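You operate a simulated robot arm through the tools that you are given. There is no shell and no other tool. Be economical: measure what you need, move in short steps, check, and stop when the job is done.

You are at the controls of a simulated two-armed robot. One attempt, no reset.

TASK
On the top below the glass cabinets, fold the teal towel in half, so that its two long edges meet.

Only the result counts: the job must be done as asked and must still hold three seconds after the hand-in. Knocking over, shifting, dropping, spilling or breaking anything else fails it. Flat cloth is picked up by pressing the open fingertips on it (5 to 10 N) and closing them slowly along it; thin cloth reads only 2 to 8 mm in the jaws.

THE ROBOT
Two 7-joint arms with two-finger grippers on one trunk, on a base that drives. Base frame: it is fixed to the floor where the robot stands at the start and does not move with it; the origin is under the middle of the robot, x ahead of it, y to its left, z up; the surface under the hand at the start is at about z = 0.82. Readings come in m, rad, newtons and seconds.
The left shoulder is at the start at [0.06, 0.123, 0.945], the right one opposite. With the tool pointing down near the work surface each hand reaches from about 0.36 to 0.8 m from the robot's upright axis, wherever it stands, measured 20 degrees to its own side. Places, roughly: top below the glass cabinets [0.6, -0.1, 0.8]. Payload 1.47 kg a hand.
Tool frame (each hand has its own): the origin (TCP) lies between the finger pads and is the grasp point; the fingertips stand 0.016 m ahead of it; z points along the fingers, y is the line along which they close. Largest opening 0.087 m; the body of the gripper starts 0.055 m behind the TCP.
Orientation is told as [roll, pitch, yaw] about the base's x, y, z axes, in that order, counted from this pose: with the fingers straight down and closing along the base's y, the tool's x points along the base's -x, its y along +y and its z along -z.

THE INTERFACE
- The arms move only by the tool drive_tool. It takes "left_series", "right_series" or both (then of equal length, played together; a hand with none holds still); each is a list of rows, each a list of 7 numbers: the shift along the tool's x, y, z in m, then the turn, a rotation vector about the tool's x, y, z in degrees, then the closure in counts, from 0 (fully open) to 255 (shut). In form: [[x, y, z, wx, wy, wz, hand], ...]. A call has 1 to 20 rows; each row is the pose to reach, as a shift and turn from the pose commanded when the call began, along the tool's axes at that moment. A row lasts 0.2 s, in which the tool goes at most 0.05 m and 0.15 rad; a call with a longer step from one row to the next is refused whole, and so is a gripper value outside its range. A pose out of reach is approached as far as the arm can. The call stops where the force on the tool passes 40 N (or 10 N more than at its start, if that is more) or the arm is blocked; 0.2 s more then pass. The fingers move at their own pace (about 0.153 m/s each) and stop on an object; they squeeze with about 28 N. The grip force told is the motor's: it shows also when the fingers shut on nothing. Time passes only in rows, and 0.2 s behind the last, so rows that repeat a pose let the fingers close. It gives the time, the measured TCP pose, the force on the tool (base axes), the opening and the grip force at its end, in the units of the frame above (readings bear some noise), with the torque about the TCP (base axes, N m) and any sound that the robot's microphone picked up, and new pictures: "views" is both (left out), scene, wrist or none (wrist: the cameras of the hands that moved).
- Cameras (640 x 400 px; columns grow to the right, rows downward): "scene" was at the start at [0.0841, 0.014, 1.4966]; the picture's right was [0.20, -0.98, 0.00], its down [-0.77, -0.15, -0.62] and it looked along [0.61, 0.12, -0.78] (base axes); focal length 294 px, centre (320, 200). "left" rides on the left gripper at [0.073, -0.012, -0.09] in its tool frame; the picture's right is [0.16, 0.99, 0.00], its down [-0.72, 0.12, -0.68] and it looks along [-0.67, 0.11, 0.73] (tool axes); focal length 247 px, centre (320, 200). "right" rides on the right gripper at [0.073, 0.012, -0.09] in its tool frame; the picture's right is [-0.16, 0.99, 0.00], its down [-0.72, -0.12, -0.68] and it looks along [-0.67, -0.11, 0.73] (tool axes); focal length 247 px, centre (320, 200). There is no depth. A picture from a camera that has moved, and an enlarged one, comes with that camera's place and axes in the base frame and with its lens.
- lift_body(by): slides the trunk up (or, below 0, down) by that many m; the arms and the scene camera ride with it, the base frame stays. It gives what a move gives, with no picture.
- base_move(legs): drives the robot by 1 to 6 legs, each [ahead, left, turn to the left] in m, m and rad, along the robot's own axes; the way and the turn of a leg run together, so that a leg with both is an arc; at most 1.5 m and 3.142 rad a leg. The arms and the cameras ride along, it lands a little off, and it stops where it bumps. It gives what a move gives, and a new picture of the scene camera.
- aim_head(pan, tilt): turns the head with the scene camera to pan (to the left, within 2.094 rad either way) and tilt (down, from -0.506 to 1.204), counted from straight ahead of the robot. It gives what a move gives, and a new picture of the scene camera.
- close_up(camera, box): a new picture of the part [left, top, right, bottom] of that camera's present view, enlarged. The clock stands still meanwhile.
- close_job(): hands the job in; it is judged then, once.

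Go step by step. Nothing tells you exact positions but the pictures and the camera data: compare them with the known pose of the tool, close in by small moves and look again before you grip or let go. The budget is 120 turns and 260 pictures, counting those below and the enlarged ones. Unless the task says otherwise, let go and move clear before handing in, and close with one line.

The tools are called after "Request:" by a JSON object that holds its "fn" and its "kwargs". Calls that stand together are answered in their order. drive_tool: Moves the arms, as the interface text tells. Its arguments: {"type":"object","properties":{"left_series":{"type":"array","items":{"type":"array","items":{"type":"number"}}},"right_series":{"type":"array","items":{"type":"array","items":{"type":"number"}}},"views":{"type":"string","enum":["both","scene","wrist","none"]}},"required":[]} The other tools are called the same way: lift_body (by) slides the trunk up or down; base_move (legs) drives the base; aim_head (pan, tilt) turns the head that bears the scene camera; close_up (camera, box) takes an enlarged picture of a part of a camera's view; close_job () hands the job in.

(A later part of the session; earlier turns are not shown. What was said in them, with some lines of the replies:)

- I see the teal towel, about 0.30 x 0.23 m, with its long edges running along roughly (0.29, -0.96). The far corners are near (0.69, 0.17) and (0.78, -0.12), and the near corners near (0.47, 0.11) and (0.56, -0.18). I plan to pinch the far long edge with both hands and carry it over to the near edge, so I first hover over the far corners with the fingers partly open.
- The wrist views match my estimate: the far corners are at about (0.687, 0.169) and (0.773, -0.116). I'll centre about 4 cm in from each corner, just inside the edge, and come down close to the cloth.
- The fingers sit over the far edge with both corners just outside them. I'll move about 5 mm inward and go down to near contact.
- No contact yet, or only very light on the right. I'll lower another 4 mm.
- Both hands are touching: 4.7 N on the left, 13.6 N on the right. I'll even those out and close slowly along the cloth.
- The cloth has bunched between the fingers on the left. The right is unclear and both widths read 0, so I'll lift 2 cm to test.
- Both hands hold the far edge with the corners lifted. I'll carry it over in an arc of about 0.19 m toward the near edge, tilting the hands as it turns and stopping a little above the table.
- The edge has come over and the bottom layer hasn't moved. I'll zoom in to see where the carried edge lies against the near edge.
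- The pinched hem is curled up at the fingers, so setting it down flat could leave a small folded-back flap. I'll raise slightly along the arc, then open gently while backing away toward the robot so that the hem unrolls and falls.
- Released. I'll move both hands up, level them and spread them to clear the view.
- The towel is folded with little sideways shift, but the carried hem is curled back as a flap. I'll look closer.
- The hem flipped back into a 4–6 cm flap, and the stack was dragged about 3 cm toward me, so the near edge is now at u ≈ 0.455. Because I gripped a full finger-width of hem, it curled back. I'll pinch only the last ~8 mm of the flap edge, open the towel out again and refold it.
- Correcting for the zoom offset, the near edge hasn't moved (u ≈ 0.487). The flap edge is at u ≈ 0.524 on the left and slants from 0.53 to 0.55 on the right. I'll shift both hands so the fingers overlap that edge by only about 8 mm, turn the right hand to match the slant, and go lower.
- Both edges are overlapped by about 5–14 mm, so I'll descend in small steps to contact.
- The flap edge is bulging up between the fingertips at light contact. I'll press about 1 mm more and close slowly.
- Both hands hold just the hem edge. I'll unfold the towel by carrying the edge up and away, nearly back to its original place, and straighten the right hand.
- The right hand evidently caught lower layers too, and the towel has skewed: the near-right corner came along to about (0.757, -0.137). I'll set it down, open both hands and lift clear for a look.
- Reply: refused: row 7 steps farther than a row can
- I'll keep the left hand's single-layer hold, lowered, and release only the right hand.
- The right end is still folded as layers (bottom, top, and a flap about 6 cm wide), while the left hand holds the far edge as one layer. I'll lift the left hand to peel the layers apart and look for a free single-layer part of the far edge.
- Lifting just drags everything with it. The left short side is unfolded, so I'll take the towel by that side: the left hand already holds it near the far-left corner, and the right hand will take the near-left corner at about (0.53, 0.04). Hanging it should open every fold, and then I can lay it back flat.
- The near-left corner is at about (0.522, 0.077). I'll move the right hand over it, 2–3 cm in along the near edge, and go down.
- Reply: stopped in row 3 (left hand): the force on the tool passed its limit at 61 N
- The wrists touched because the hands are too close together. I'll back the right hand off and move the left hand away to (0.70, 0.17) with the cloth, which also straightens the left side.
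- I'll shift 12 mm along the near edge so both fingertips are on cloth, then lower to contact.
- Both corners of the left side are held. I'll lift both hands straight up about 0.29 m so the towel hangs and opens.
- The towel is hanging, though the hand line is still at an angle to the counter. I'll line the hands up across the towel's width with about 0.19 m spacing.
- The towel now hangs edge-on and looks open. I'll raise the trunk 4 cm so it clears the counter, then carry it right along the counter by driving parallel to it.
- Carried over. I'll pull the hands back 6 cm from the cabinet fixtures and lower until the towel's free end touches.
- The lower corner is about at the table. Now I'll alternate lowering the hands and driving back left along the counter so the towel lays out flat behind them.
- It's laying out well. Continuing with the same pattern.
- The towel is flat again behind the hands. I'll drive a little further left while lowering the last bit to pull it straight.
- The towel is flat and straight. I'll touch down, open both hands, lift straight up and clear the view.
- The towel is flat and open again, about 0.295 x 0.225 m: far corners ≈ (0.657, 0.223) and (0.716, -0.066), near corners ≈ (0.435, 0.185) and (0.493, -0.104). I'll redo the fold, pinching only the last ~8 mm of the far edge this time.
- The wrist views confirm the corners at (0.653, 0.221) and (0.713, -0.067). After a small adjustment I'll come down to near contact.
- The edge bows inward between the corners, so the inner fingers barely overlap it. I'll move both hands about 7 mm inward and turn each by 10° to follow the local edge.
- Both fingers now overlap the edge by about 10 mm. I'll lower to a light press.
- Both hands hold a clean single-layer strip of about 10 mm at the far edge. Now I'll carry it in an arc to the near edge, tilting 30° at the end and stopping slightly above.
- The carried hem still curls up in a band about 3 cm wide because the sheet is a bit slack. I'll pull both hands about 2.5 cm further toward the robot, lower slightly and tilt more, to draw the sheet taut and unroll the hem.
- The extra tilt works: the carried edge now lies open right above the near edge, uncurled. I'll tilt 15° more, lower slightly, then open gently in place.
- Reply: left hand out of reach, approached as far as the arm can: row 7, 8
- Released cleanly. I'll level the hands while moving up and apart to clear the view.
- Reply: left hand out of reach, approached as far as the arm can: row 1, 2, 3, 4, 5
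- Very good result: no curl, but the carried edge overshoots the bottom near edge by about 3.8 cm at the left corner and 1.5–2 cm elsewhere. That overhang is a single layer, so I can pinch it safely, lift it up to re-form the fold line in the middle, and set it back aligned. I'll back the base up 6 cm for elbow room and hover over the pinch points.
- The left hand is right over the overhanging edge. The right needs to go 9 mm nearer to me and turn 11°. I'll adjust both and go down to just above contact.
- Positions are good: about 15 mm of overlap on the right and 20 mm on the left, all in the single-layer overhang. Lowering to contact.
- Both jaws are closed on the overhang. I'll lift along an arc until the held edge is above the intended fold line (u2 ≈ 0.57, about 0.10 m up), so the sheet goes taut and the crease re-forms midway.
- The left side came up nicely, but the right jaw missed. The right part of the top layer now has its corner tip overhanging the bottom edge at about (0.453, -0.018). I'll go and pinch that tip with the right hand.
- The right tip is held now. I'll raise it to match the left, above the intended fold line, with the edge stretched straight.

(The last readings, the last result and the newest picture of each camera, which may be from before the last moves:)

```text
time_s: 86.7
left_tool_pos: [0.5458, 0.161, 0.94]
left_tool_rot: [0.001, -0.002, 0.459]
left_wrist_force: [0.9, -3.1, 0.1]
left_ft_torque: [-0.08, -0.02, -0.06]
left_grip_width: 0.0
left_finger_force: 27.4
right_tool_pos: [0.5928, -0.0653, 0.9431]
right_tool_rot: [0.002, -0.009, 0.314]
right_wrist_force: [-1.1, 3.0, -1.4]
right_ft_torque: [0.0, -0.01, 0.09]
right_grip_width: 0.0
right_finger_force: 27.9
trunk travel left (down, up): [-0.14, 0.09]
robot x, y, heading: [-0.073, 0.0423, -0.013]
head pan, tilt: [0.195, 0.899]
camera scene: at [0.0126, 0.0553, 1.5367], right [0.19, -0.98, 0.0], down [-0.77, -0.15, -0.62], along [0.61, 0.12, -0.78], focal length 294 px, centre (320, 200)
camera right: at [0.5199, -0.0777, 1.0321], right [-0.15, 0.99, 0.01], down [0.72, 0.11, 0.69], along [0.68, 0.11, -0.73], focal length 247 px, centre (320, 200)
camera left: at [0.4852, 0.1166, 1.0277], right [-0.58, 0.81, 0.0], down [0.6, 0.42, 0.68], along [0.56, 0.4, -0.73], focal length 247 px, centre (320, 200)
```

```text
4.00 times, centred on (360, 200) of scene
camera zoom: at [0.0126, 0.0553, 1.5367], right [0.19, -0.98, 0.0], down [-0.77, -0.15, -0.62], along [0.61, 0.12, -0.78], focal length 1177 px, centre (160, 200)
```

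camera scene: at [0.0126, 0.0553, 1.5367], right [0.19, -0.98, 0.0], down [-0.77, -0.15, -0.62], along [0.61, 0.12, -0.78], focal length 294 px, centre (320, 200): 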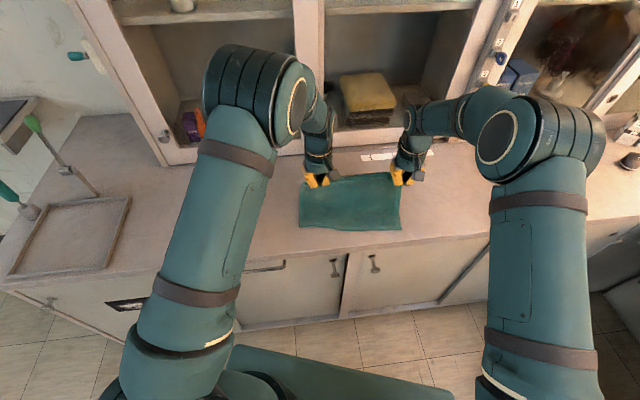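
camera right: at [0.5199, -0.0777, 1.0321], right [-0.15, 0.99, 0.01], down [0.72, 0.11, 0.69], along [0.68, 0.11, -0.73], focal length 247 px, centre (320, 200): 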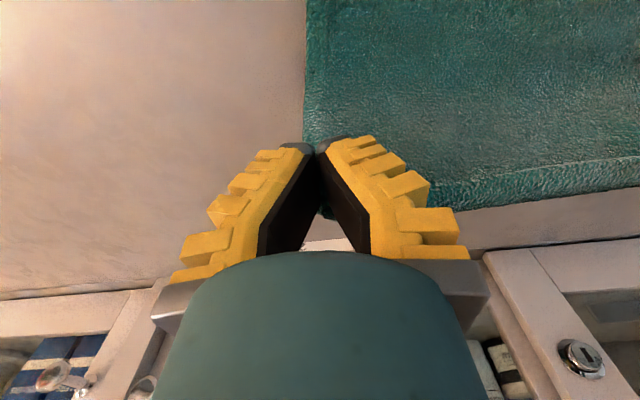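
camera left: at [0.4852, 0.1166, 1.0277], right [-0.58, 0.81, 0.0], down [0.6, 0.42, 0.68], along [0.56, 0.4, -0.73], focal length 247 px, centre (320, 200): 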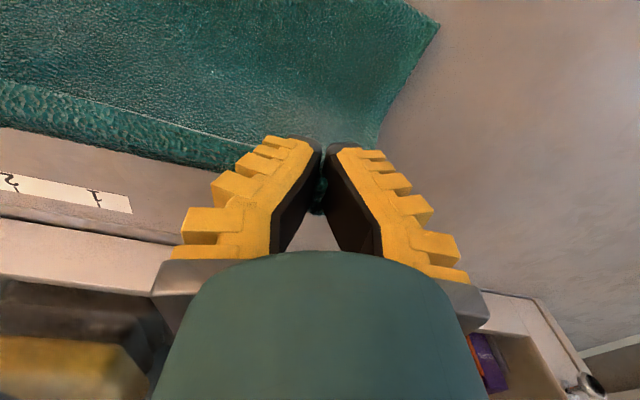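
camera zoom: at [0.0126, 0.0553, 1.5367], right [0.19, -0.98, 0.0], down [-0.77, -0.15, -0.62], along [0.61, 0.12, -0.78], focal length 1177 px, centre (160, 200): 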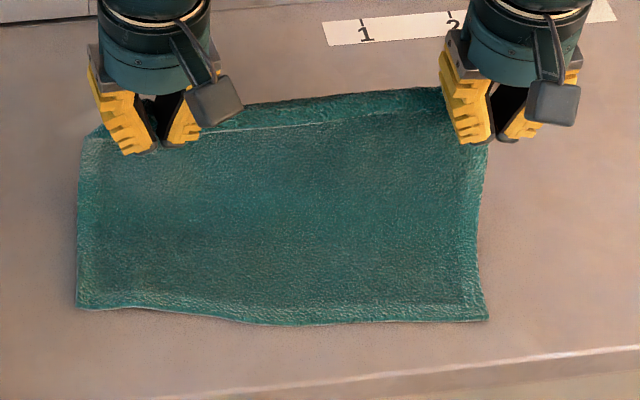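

The hem is stretched straight above the fold and both layers are clean. The bottom edge slid with it and now runs from (0.462, 0.205) to (0.507, -0.087). I'll bring the held edge down along an arc onto that bottom edge.

Request:
{"fn": "drive_tool", "kwargs": {"left_series": [[0.0137, 0.0039, 0.006, 0, 0, 0, 255], [0.0274, 0.0079, 0.016, 0, 0, 0, 255], [0.0412, 0.0118, 0.028, 0, 0, 0, 255], [0.0515, 0.0148, 0.042, 0, 0, 0, 255], [0.0583, 0.0167, 0.054, 0, 0, 0, 255], [0.0624, 0.0179, 0.066, 0, 0, 0, 255], [0.0672, 0.0193, 0.08, 0, 0, 0, 255], [0.0686, 0.0197, 0.088, 0, 0, 0, 255], [0.0686, 0.0197, 0.088, 0, 0, 0, 255]], "right_series": [[0.0158, 0.003, 0.006, 0, 0, 0, 255], [0.0316, 0.0059, 0.016, 0, 0, 0, 255], [0.0474, 0.0089, 0.028, 0, 0, 0, 255], [0.0593, 0.0111, 0.042, 0, 0, 0, 255], [0.0672, 0.0126, 0.054, 0, 0, 0, 255], [0.0719, 0.0135, 0.066, 0, 0, 0, 255], [0.0774, 0.0145, 0.08, 0, 0, 0, 255], [0.079, 0.0148, 0.09, 0, 0, 0, 255], [0.079, 0.0148, 0.09, 0, 0, 0, 255]]}}

Request:
{"fn": "close_up", "kwargs": {"camera": "scene", "box": [280, 150, 440, 250]}}

```text
time_s: 88.7
left_tool_pos: [0.4767, 0.149, 0.8526]
left_tool_rot: [0.004, -0.002, 0.461]
left_wrist_force: [-0.3, -0.8, 0.1]
left_ft_torque: [-0.02, 0.02, -0.04]
left_grip_width: 0.0
left_finger_force: 28.1
right_tool_pos: [0.5135, -0.0736, 0.8506]
right_tool_rot: [0.005, -0.009, 0.313]
right_wrist_force: [1.1, 0.3, 0.3]
right_ft_torque: [0.02, 0.0, 0.05]
right_grip_width: 0.0
right_finger_force: 27.9
trunk travel left (down, up): [-0.14, 0.09]
robot x, y, heading: [-0.0676, 0.0406, -0.01]
head pan, tilt: [0.195, 0.899]
camera scene: at [0.0129, 0.0549, 1.5366], right [0.19, -0.98, 0.0], down [-0.77, -0.15, -0.62], along [0.61, 0.12, -0.78], focal length 294 px, centre (320, 200)
camera right: at [0.4409, -0.0858, 0.9394], right [-0.15, 0.99, 0.0], down [0.72, 0.11, 0.69], along [0.68, 0.11, -0.73], focal length 247 px, centre (320, 200)
camera left: at [0.4158, 0.1045, 0.9403], right [-0.58, 0.81, 0.0], down [0.6, 0.42, 0.68], along [0.56, 0.4, -0.73], focal length 247 px, centre (320, 200)
```

scene: 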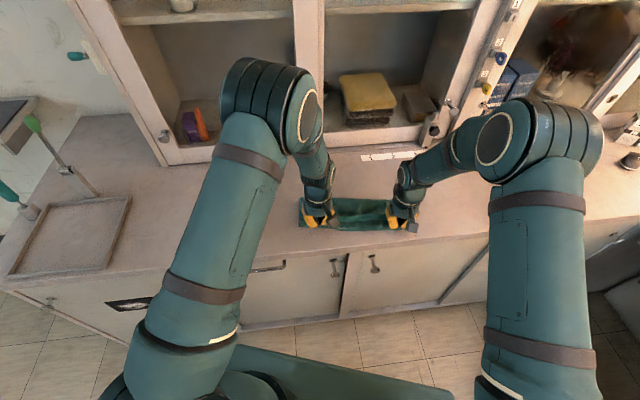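
right: 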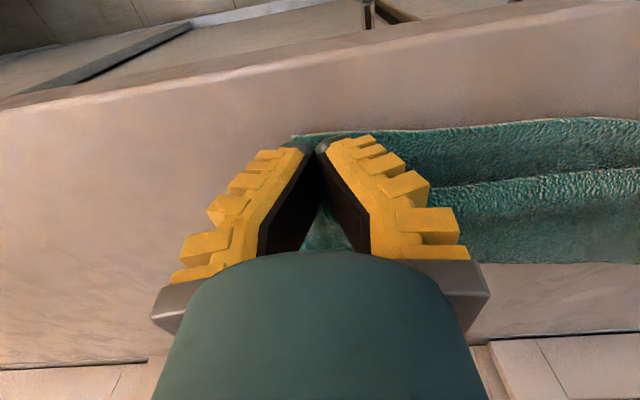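
left: 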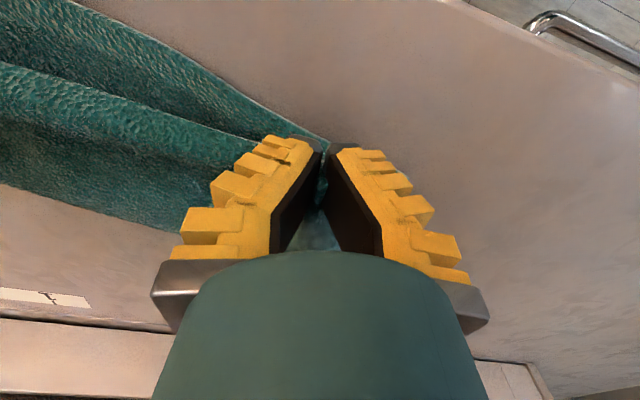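

```text
4.00 times, centred on (360, 200) of scene
camera zoom: at [0.0129, 0.0549, 1.5366], right [0.19, -0.98, 0.0], down [-0.77, -0.15, -0.62], along [0.61, 0.12, -0.78], focal length 1177 px, centre (160, 200)
```

zoom: 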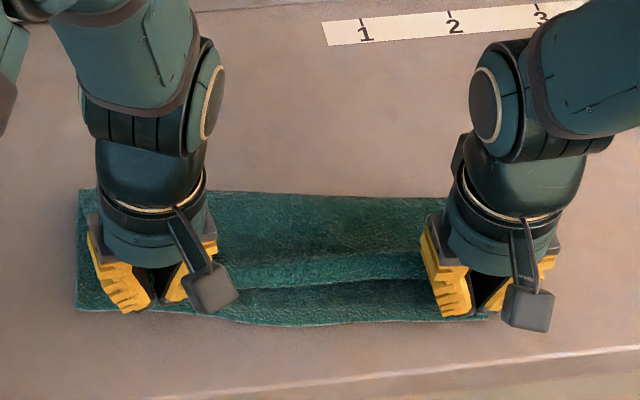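

The hem sags inward in the middle because of about 4 mm of slack between the hands. I'll stretch it again, shift 5 mm toward me and lower onto the bottom layer.

Request:
{"fn": "drive_tool", "kwargs": {"left_series": [[0.002, 0.003, 0, 0, 0, 0, 255], [0.005, 0.005, 0.002, 0, 0, 0, 255], [0.006, 0.005, 0.006, 0, 0, 0, 255], [0.006, 0.005, 0.009, 0, 0, 0, 255], [0.006, 0.005, 0.009, 0, 0, 0, 255]], "right_series": [[0.002, -0.003, 0, 0, 0, 0, 255], [0.005, -0.004, 0.002, 0, 0, 0, 255], [0.006, -0.004, 0.006, 0, 0, 0, 255], [0.006, -0.004, 0.008, 0, 0, 0, 255], [0.006, -0.004, 0.008, 0, 0, 0, 255]], "views": "none"}}

Request:
{"fn": "close_up", "kwargs": {"camera": "scene", "box": [280, 170, 440, 270]}}

```text
time_s: 89.9
left_tool_pos: [0.4688, 0.152, 0.843]
left_tool_rot: [0.003, -0.004, 0.457]
left_wrist_force: [1.0, -4.6, 3.1]
left_ft_torque: [-0.03, -0.05, -0.07]
left_grip_width: 0.0
left_finger_force: 28.1
right_tool_pos: [0.5087, -0.0783, 0.8409]
right_tool_rot: [0.004, -0.008, 0.313]
right_wrist_force: [-1.7, 4.0, 0.2]
right_ft_torque: [0.04, -0.01, 0.08]
right_grip_width: 0.0002
right_finger_force: 27.7
trunk travel left (down, up): [-0.14, 0.09]
robot x, y, heading: [-0.0731, 0.0384, -0.011]
head pan, tilt: [0.195, 0.899]
```

```text
4.00 times, centred on (360, 220) of scene
camera zoom: at [0.013, 0.0549, 1.5366], right [0.19, -0.98, 0.0], down [-0.77, -0.15, -0.62], along [0.61, 0.12, -0.78], focal length 1177 px, centre (160, 120)
```

zoom: 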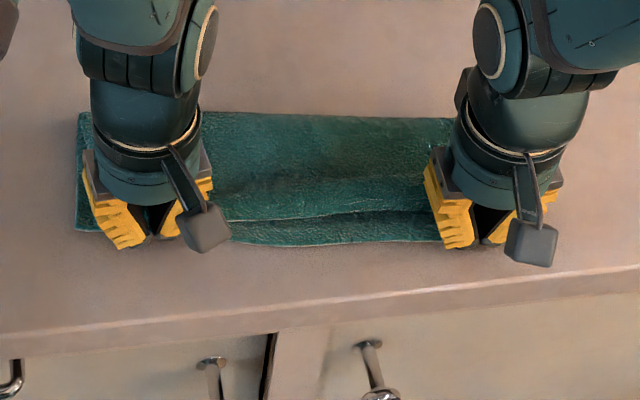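

Released state will show the true shape, so I'll open both hands, lift straight up and look.

Request:
{"fn": "drive_tool", "kwargs": {"left_series": [[0, -0.002, 0.001, 0, 0, 0, 230], [0, -0.002, 0.001, 0, 0, 0, 200], [0, -0.002, 0.001, 0, 0, 0, 180], [0, -0.002, 0.001, 0, 0, 0, 180], [0, -0.002, -0.03, 0, 0, 0, 180], [0, -0.002, -0.07, 0, 0, 0, 180], [0, 0.03, -0.1, 0, 0, 0, 180], [0, 0.07, -0.12, 0, 0, 0, 180], [0, 0.11, -0.14, 0, 0, 0, 180], [0, 0.15, -0.14, 0, 0, 0, 180]], "right_series": [[0, 0.002, 0.001, 0, 0, 0, 230], [0, 0.002, 0.001, 0, 0, 0, 200], [0, 0.002, 0.001, 0, 0, 0, 180], [0, 0.002, 0.001, 0, 0, 0, 180], [0, 0.002, -0.03, 0, 0, 0, 180], [0, 0.002, -0.07, 0, 0, 0, 180], [0, -0.03, -0.1, 0, 0, 0, 180], [0, -0.07, -0.12, 0, 0, 0, 180], [0, -0.11, -0.14, 0, 0, 0, 180], [0, -0.15, -0.14, 0, 0, 0, 180]], "views": "scene"}}

Request:
{"fn": "close_up", "kwargs": {"camera": "scene", "box": [280, 160, 440, 260]}}

```text
time_s: 92.1
left_tool_pos: [0.4003, 0.2862, 0.9843]
left_tool_rot: [0.004, -0.002, 0.458]
left_wrist_force: [-1.0, -0.2, -0.5]
left_ft_torque: [0.0, -0.04, -0.01]
left_grip_width: 0.0317
left_finger_force: 4.7
right_tool_pos: [0.5569, -0.2257, 0.982]
right_tool_rot: [0.003, -0.007, 0.313]
right_wrist_force: [0.1, -1.4, -0.2]
right_ft_torque: [0.04, 0.01, -0.01]
right_grip_width: 0.0318
right_finger_force: 4.9
trunk travel left (down, up): [-0.14, 0.09]
robot x, y, heading: [-0.0724, 0.0437, -0.007]
head pan, tilt: [0.195, 0.899]
camera scene: at [0.0136, 0.055, 1.5365], right [0.19, -0.98, 0.0], down [-0.77, -0.15, -0.62], along [0.61, 0.12, -0.78], focal length 294 px, centre (320, 200)
```

scene: 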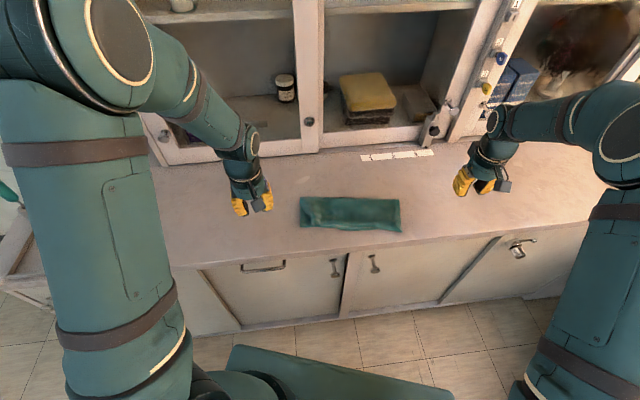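

```text
4.00 times, centred on (360, 210) of scene
camera zoom: at [0.0136, 0.055, 1.5365], right [0.19, -0.98, 0.0], down [-0.77, -0.15, -0.62], along [0.61, 0.12, -0.78], focal length 1177 px, centre (160, 160)
```

zoom: 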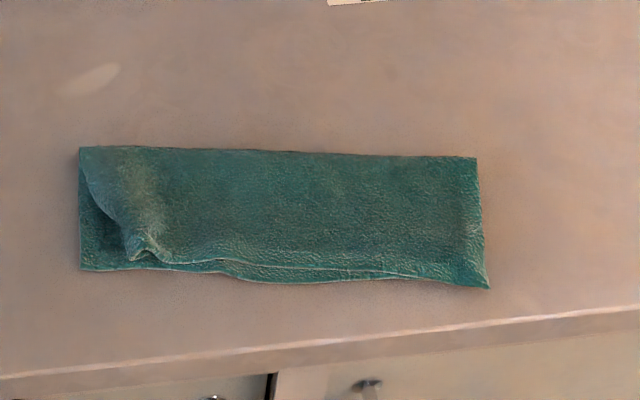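

Very close now: the right corner and the middle match the bottom edge. Only the left corner of the top layer is still puckered inward. I'll look at it closely.

Request:
{"fn": "close_up", "kwargs": {"camera": "scene", "box": [295, 190, 345, 235]}}

Request:
{"fn": "close_up", "kwargs": {"camera": "left", "box": [0, 0, 320, 200]}}

```text
8.89 times, centred on (320, 212) of scene
camera zoom: at [0.0136, 0.055, 1.5365], right [0.19, -0.98, 0.0], down [-0.77, -0.15, -0.62], along [0.61, 0.12, -0.78], focal length 2615 px, centre (320, 89)
```

zoom: 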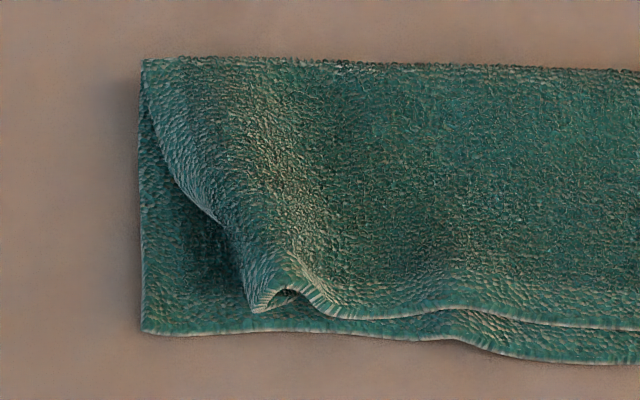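

```text
2.00 times, centred on (160, 100) of left
camera zoom: at [0.3397, 0.2426, 1.0725], right [-0.58, 0.82, 0.0], down [0.6, 0.42, 0.68], along [0.55, 0.4, -0.73], focal length 494 px, centre (640, 400)
```

zoom: 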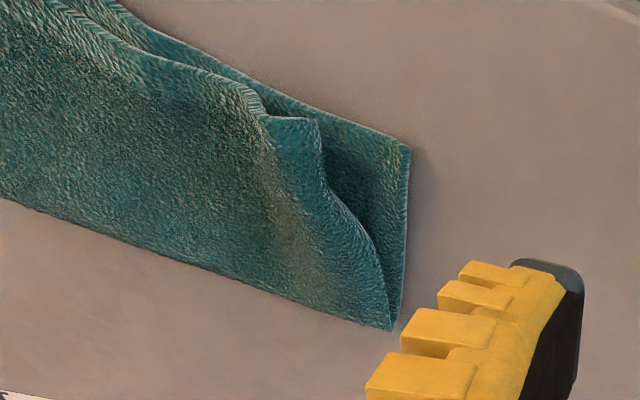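

What remains is a leftover pinch wrinkle running to the left corner. I'll hold the towel down lightly with the closed right hand near its middle-right, and smooth the wrinkle out to the left with the closed left fingertips.

Request:
{"fn": "drive_tool", "kwargs": {"left_series": [[-0.004, -0.035, 0.01, 0, 0, 3, 255], [-0.008, -0.07, 0.03, 0, 0, 6, 255], [-0.012, -0.105, 0.05, 0, 0, 10, 255], [-0.016, -0.14, 0.07, 0, 0, 14, 255], [-0.02, -0.174, 0.09, 0, 0, 17.6, 255], [-0.02, -0.174, 0.122, 0, 0, 17.6, 255]], "right_series": [[-0.012, 0.04, 0.0, 0, 0, 0, 255], [-0.024, 0.08, 0.02, 0, 0, 0, 255], [-0.036, 0.12, 0.045, 0, 0, 0, 255], [-0.048, 0.16, 0.07, 0, 0, 0, 255], [-0.06, 0.2, 0.095, 0, 0, 0, 255], [-0.06, 0.2, 0.128, 0, 0, 0, 255]], "views": "wrist"}}

Request:
{"fn": "close_up", "kwargs": {"camera": "scene", "box": [280, 160, 440, 260]}}

```text
time_s: 93.5
left_tool_pos: [0.4973, 0.1371, 0.8592]
left_tool_rot: [0.005, -0.001, 0.151]
left_wrist_force: [0.7, 0.2, -0.1]
left_ft_torque: [0.0, -0.01, -0.01]
left_grip_width: 0.0001
left_finger_force: 28.3
right_tool_pos: [0.5521, -0.0148, 0.8532]
right_tool_rot: [0.003, -0.009, 0.313]
right_wrist_force: [0.4, -1.2, -0.1]
right_ft_torque: [0.03, 0.0, 0.03]
right_grip_width: 0.0
right_finger_force: 28.2
trunk travel left (down, up): [-0.14, 0.09]
robot x, y, heading: [-0.0693, 0.0408, -0.006]
head pan, tilt: [0.195, 0.899]
camera right: at [0.4794, -0.0258, 0.9425], right [-0.15, 0.99, 0.0], down [0.72, 0.11, 0.69], along [0.68, 0.11, -0.73], focal length 247 px, centre (320, 200)
camera left: at [0.4262, 0.1125, 0.9476], right [-0.31, 0.95, 0.01], down [0.7, 0.22, 0.68], along [0.65, 0.21, -0.73], focal length 247 px, centre (320, 200)
```

right: 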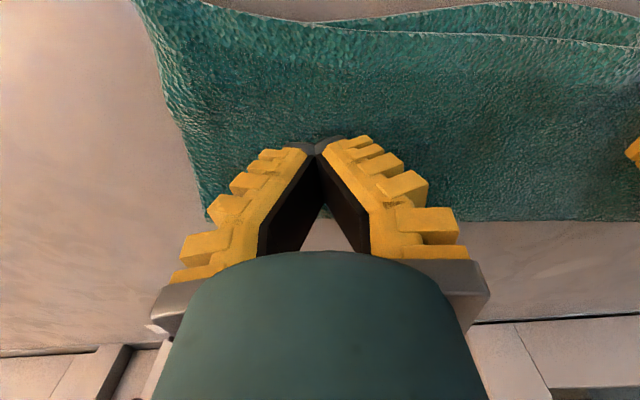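
left: 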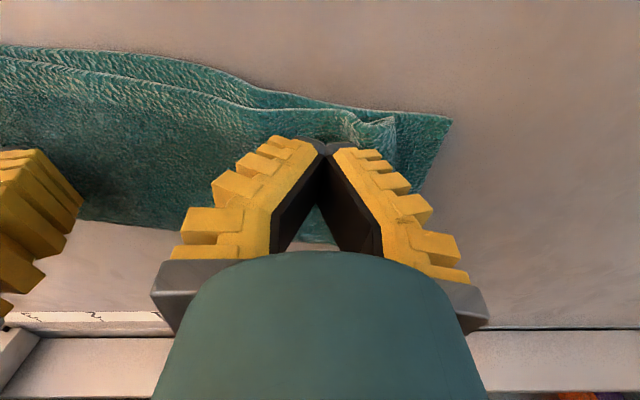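

```text
4.00 times, centred on (360, 210) of scene
camera zoom: at [0.0141, 0.0549, 1.5365], right [0.19, -0.98, 0.0], down [-0.77, -0.15, -0.62], along [0.61, 0.12, -0.78], focal length 1177 px, centre (160, 160)
```

zoom: 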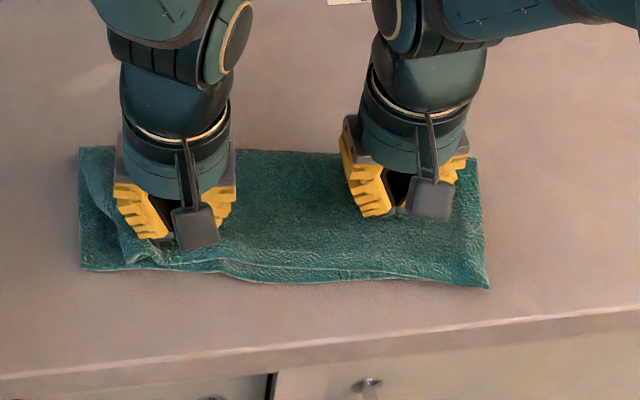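

Request:
{"fn": "drive_tool", "kwargs": {"left_series": [[0.007, -0.003, 0, 0, 0, 0, 255], [0.014, -0.005, 0.006, 0, 0, 0, 255], [0.014, -0.005, 0.013, 0, 0, 0, 255], [0.014, -0.005, 0.016, 0, 0, 0, 255]], "right_series": [[0, 0, 0.005, 0, 0, 0, 255], [0, 0, 0.009, 0, 0, 0, 255], [0, 0, 0.012, 0, 0, 0, 255], [0, 0, 0.013, 0, 0, 0, 255]], "views": "none"}}

```text
time_s: 94.5
left_tool_pos: [0.4845, 0.1306, 0.8455]
left_tool_rot: [0.006, -0.002, 0.155]
left_wrist_force: [-0.1, -0.9, 0.2]
left_ft_torque: [0.02, -0.03, -0.02]
left_grip_width: 0.0004
left_finger_force: 27.9
right_tool_pos: [0.5507, -0.0133, 0.8418]
right_tool_rot: [0.004, -0.009, 0.311]
right_wrist_force: [-1.6, -0.7, 1.3]
right_ft_torque: [-0.03, 0.0, -0.02]
right_grip_width: 0.0
right_finger_force: 28.1
trunk travel left (down, up): [-0.14, 0.09]
robot x, y, heading: [-0.0714, 0.0411, -0.01]
head pan, tilt: [0.195, 0.899]
```

Request:
{"fn": "drive_tool", "kwargs": {"left_series": [[0, 0, 0, 0, 0, 0, 255], [0, 0, 0.003, 0, 0, 0, 255], [0, 0.012, 0.003, 0, 0, 0, 255], [0, 0.024, 0.003, 0, 0, 0, 255], [0, 0.036, 0.003, 0, 0, 0, 255], [0, 0.048, 0.003, 0, 0, 0, 255], [0, 0.06, 0.003, 0, 0, 0, 255], [0, 0.06, -0.03, 0, 0, 0, 255], [0, 0.08, -0.06, 0, 0, 0, 255]], "right_series": [[0, 0, 0.003, 0, 0, 0, 255], [0, 0, 0.003, 0, 0, 0, 255], [0, 0, 0.003, 0, 0, 0, 255], [0, 0, 0.003, 0, 0, 0, 255], [0, 0, 0.003, 0, 0, 0, 255], [0, 0, 0.003, 0, 0, 0, 255], [0, 0, 0.003, 0, 0, 0, 255], [0, 0, 0.003, 0, 0, 0, 255], [0, 0, 0.003, 0, 0, 0, 255]], "views": "wrist"}}

Request:
{"fn": "close_up", "kwargs": {"camera": "scene", "box": [280, 160, 440, 260]}}

```text
time_s: 96.5
left_tool_pos: [0.4691, 0.2106, 0.9062]
left_tool_rot: [0.004, -0.002, 0.152]
left_wrist_force: [0.3, -0.3, -0.5]
left_ft_torque: [0.0, -0.01, 0.01]
left_grip_width: 0.0002
left_finger_force: 28.5
right_tool_pos: [0.551, -0.0125, 0.8392]
right_tool_rot: [0.001, -0.009, 0.313]
right_wrist_force: [-0.2, -0.3, 11.2]
right_ft_torque: [0.01, 0.03, -0.05]
right_grip_width: 0.0002
right_finger_force: 27.6
trunk travel left (down, up): [-0.14, 0.09]
robot x, y, heading: [-0.0691, 0.0388, -0.007]
head pan, tilt: [0.195, 0.899]
camera right: at [0.4778, -0.0241, 0.9284], right [-0.15, 0.99, 0.0], down [0.72, 0.11, 0.69], along [0.68, 0.11, -0.73], focal length 247 px, centre (320, 200)
camera left: at [0.3978, 0.187, 0.995], right [-0.31, 0.95, 0.01], down [0.7, 0.22, 0.68], along [0.65, 0.21, -0.73], focal length 247 px, centre (320, 200)
```

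right: 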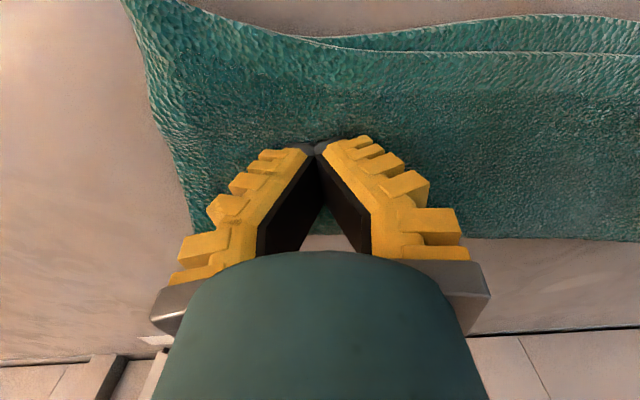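
left: 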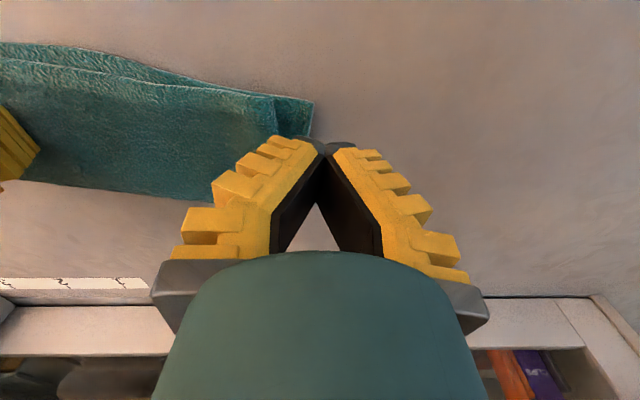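

```text
4.00 times, centred on (360, 210) of scene
camera zoom: at [0.0119, 0.0556, 1.5367], right [0.19, -0.98, 0.0], down [-0.77, -0.15, -0.62], along [0.61, 0.12, -0.78], focal length 1177 px, centre (160, 160)
```

zoom: 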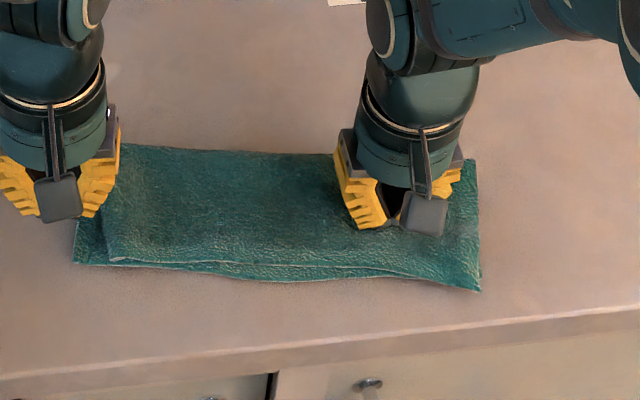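

The wrinkle is smoothed out and the top edge now runs parallel to the bottom edge. I'll clear both hands for a full view.

Request:
{"fn": "drive_tool", "kwargs": {"left_series": [[0, 0.03, -0.02, 0, 0, 0, 255], [0, 0.06, -0.04, 0, 0, 0, 255], [0, 0.09, -0.06, 0, 0, 0, 255], [0, 0.09, -0.06, 0, 0, 0, 255], [0, 0.09, -0.06, 0, 0, 0, 255], [0, 0.09, -0.06, 0, 0, 0, 255]], "right_series": [[0, 0, -0.03, 0, 0, 0, 255], [0, 0, -0.07, 0, 0, 0, 255], [0, -0.04, -0.1, 0, 0, 0, 255], [0, -0.08, -0.12, 0, 0, 0, 255], [0, -0.12, -0.13, 0, 0, 0, 255], [0, -0.165, -0.13, 0, 0, 0, 255]], "views": "none"}}

Request:
{"fn": "close_up", "kwargs": {"camera": "scene", "box": [295, 185, 410, 245]}}

Request:
{"fn": "close_up", "kwargs": {"camera": "right", "box": [320, 0, 640, 200]}}

```text
time_s: 97.9
left_tool_pos: [0.4562, 0.2992, 0.9636]
left_tool_rot: [0.006, -0.001, 0.153]
left_wrist_force: [0.7, -0.6, 0.4]
left_ft_torque: [0.02, 0.0, 0.02]
left_grip_width: 0.0
left_finger_force: 27.3
right_tool_pos: [0.6028, -0.1727, 0.9684]
right_tool_rot: [0.005, -0.007, 0.314]
right_wrist_force: [-0.1, -0.1, 0.2]
right_ft_torque: [0.01, -0.01, -0.02]
right_grip_width: 0.0001
right_finger_force: 27.9
trunk travel left (down, up): [-0.14, 0.09]
robot x, y, heading: [-0.0692, 0.041, -0.007]
head pan, tilt: [0.195, 0.899]
```

```text
5.57 times, centred on (352, 215) of scene
camera zoom: at [0.0139, 0.0538, 1.5365], right [0.19, -0.98, 0.0], down [-0.77, -0.14, -0.62], along [0.61, 0.12, -0.78], focal length 1637 px, centre (139, 116)
```

zoom: 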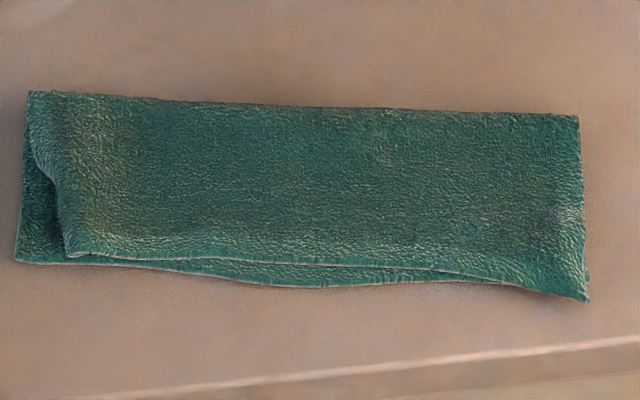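

```text
2.00 times, centred on (480, 100) of right
camera zoom: at [0.5296, -0.1843, 1.0578], right [-0.15, 0.99, 0.01], down [0.72, 0.11, 0.69], along [0.68, 0.11, -0.73], focal length 494 px, centre (0, 400)
```

zoom: 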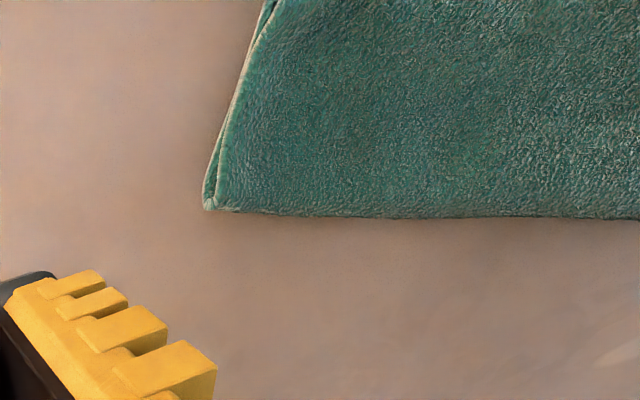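

The long edges nearly meet: exact at the right, ~0.3 cm off at the left and ~1.5 cm in the middle where the hem bows. The top's left corner is still about 2.5 cm short sideways. I'll do one more smoothing stroke to the left with a firmer press, holding with the right hand.

Request:
{"fn": "drive_tool", "kwargs": {"left_series": [[-0.003, -0.035, 0.0, 0, 0, 0, 255], [-0.006, -0.07, 0.02, 0, 0, 0, 255], [-0.009, -0.11, 0.04, 0, 0, 0, 255], [-0.013, -0.153, 0.06, 0, 0, 0, 255], [-0.013, -0.153, 0.09, 0, 0, 0, 255], [-0.013, -0.153, 0.11, 0, 0, 0, 255], [-0.013, -0.153, 0.118, 0, 0, 0, 255]], "right_series": [[0, 0.045, 0.0, 0, 0, 0, 255], [0, 0.085, 0.01, 0, 0, 0, 255], [0, 0.125, 0.03, 0, 0, 0, 255], [0, 0.165, 0.05, 0, 0, 0, 255], [0, 0.165, 0.09, 0, 0, 0, 255], [0, 0.165, 0.115, 0, 0, 0, 255], [0, 0.165, 0.1285, 0, 0, 0, 255]], "views": "none"}}

```text
time_s: 99.5
left_tool_pos: [0.4928, 0.1495, 0.8473]
left_tool_rot: [0.006, -0.003, 0.155]
left_wrist_force: [0.0, -0.4, 0.3]
left_ft_torque: [0.02, 0.02, 0.01]
left_grip_width: 0.0003
left_finger_force: 27.8
right_tool_pos: [0.5512, -0.0114, 0.8401]
right_tool_rot: [0.004, -0.012, 0.313]
right_wrist_force: [0.2, 0.1, 6.2]
right_ft_torque: [-0.02, -0.04, -0.01]
right_grip_width: 0.0
right_finger_force: 28.1
trunk travel left (down, up): [-0.14, 0.09]
robot x, y, heading: [-0.0735, 0.0424, -0.01]
head pan, tilt: [0.195, 0.899]
```

Request:
{"fn": "drive_tool", "kwargs": {"left_series": [[0, 0, 0.005, 0, 0, 0, 255], [0, 0, 0.007, 0, 0, 0, 255], [0.001, 0.008, 0.007, 0, 0, 0, 255], [0.002, 0.016, 0.007, 0, 0, 0, 255], [0.003, 0.024, 0.007, 0, 0, 0, 255], [0.004, 0.032, 0.007, 0, 0, 0, 255], [0.004, 0.04, 0.006, 0, 0, 0, 255], [0.004, 0.048, 0.004, 0, 0, 0, 255], [0.004, 0.05, -0.03, 0, 0, 0, 255], [0.004, 0.07, -0.06, 0, 0, 0, 255], [0.004, 0.11, -0.08, 0, 0, 0, 255]], "right_series": [[0, 0, 0.001, 0, 0, 0, 255], [0, 0, 0.001, 0, 0, 0, 255], [0, 0, 0.001, 0, 0, 0, 255], [0, 0, 0.001, 0, 0, 0, 255], [0, 0, 0.001, 0, 0, 0, 255], [0, 0, 0.001, 0, 0, 0, 255], [0, 0, 0.001, 0, 0, 0, 255], [0, 0, 0.001, 0, 0, 0, 255], [0, 0, 0.001, 0, 0, 0, 255], [0, 0, -0.03, 0, 0, 0, 255], [0, 0, -0.06, 0, 0, 0, 255]], "views": "none"}}

Request:
{"fn": "close_up", "kwargs": {"camera": "scene", "box": [295, 185, 410, 245]}}

```text
time_s: 101.9
left_tool_pos: [0.4737, 0.2567, 0.9243]
left_tool_rot: [0.005, -0.003, 0.152]
left_wrist_force: [-0.4, 0.6, 0.9]
left_ft_torque: [0.0, 0.0, 0.0]
left_grip_width: 0.0
left_finger_force: 27.8
right_tool_pos: [0.5501, -0.0133, 0.8994]
right_tool_rot: [0.002, -0.005, 0.313]
right_wrist_force: [0.5, 0.1, 0.3]
right_ft_torque: [0.01, 0.0, 0.03]
right_grip_width: 0.0001
right_finger_force: 28.3
trunk travel left (down, up): [-0.14, 0.09]
robot x, y, heading: [-0.0726, 0.0469, -0.007]
head pan, tilt: [0.195, 0.899]
```

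```text
5.57 times, centred on (352, 215) of scene
camera zoom: at [0.0123, 0.056, 1.5366], right [0.19, -0.98, 0.0], down [-0.77, -0.15, -0.62], along [0.61, 0.12, -0.78], focal length 1637 px, centre (139, 116)
```

zoom: 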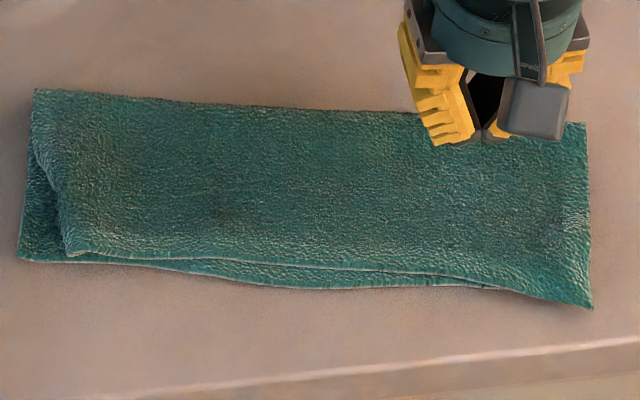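

The top edge lies within about 0–1.3 cm of the bottom edge. I'll make one light stroke in the middle with the right fingertip to draw the bowed hem the last centimetre toward the bottom edge.

Request:
{"fn": "drive_tool", "kwargs": {"right_series": [[0.007, 0.032, 0, 0, 0, 0, 255], [0.014, 0.064, 0.01, 0, 0, 0, 255], [0.0215, 0.0963, 0.03, 0, 0, 0, 255], [0.0215, 0.0963, 0.05, 0, 0, 0, 255], [0.0215, 0.0963, 0.057, 0, 0, 0, 255], [0.0215, 0.0963, 0.059, 0, 0, 0, 255], [0.0255, 0.097, 0.0595, 0, 0, 0, 255], [0.0295, 0.0975, 0.0595, 0, 0, 0, 255], [0.0335, 0.098, 0.0595, 0, 0, 0, 255], [0.0375, 0.099, 0.0595, 0, 0, 0, 255], [0.0375, 0.099, 0.0595, 0, 0, 0, 255], [0.0375, 0.099, 0.03, 0, 0, 0, 255], [0.0375, 0.099, -0.01, 0, 0, 0, 255], [0.0375, 0.06, -0.03, 0, 0, 0, 255], [0.0375, 0.02, -0.05, 0, 0, 0, 255], [0.0375, -0.02, -0.06, 0, 0, 0, 255], [0.0375, -0.06, -0.06, 0, 0, 0, 255]], "views": "scene"}}

Request:
{"fn": "close_up", "kwargs": {"camera": "scene", "box": [295, 185, 410, 245]}}

```text
time_s: 105.5
left_tool_pos: [0.4752, 0.2543, 0.9248]
left_tool_rot: [0.006, -0.002, 0.151]
left_wrist_force: [-0.8, -0.1, 1.2]
left_ft_torque: [0.01, 0.03, 0.02]
left_grip_width: 0.0
left_finger_force: 27.8
right_tool_pos: [0.5315, -0.0833, 0.96]
right_tool_rot: [0.003, -0.009, 0.315]
right_wrist_force: [0.0, 1.2, 0.5]
right_ft_torque: [0.0, 0.0, 0.02]
right_grip_width: 0.0001
right_finger_force: 28.0
trunk travel left (down, up): [-0.14, 0.09]
robot x, y, heading: [-0.0727, 0.0403, -0.008]
head pan, tilt: [0.195, 0.899]
camera scene: at [0.0134, 0.054, 1.5366], right [0.19, -0.98, 0.0], down [-0.77, -0.14, -0.62], along [0.61, 0.12, -0.78], focal length 294 px, centre (320, 200)
```

scene: 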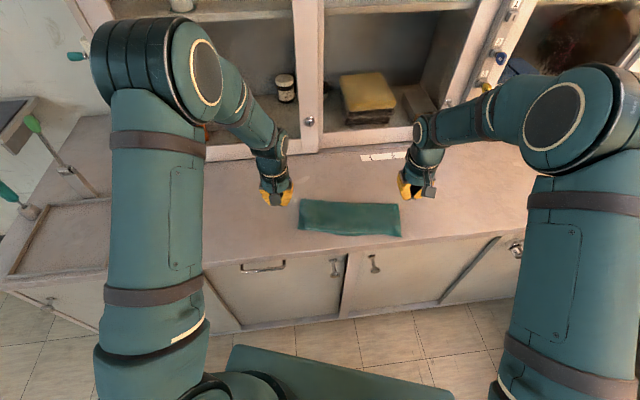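

```text
5.57 times, centred on (352, 215) of scene
camera zoom: at [0.0134, 0.054, 1.5366], right [0.19, -0.98, 0.0], down [-0.77, -0.14, -0.62], along [0.61, 0.12, -0.78], focal length 1637 px, centre (139, 116)
```

zoom: 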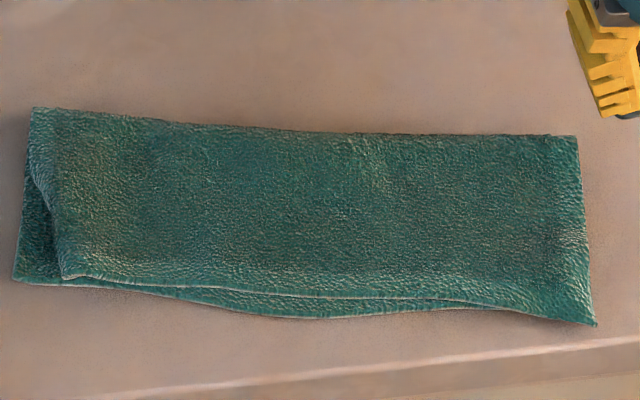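

The towel lies folded in half: the two long edges meet within about 1 cm along their length. Both hands are empty and clear, and nothing else was moved, so I'm handing it in.

Request:
{"fn": "close_job", "kwargs": {}}

```text
The job is handed in.
```

The teal towel is folded in half on the counter. Its long edges meet at the right and stay within about 1 cm elsewhere; the top layer's left corner sits about 2.5 cm short sideways.
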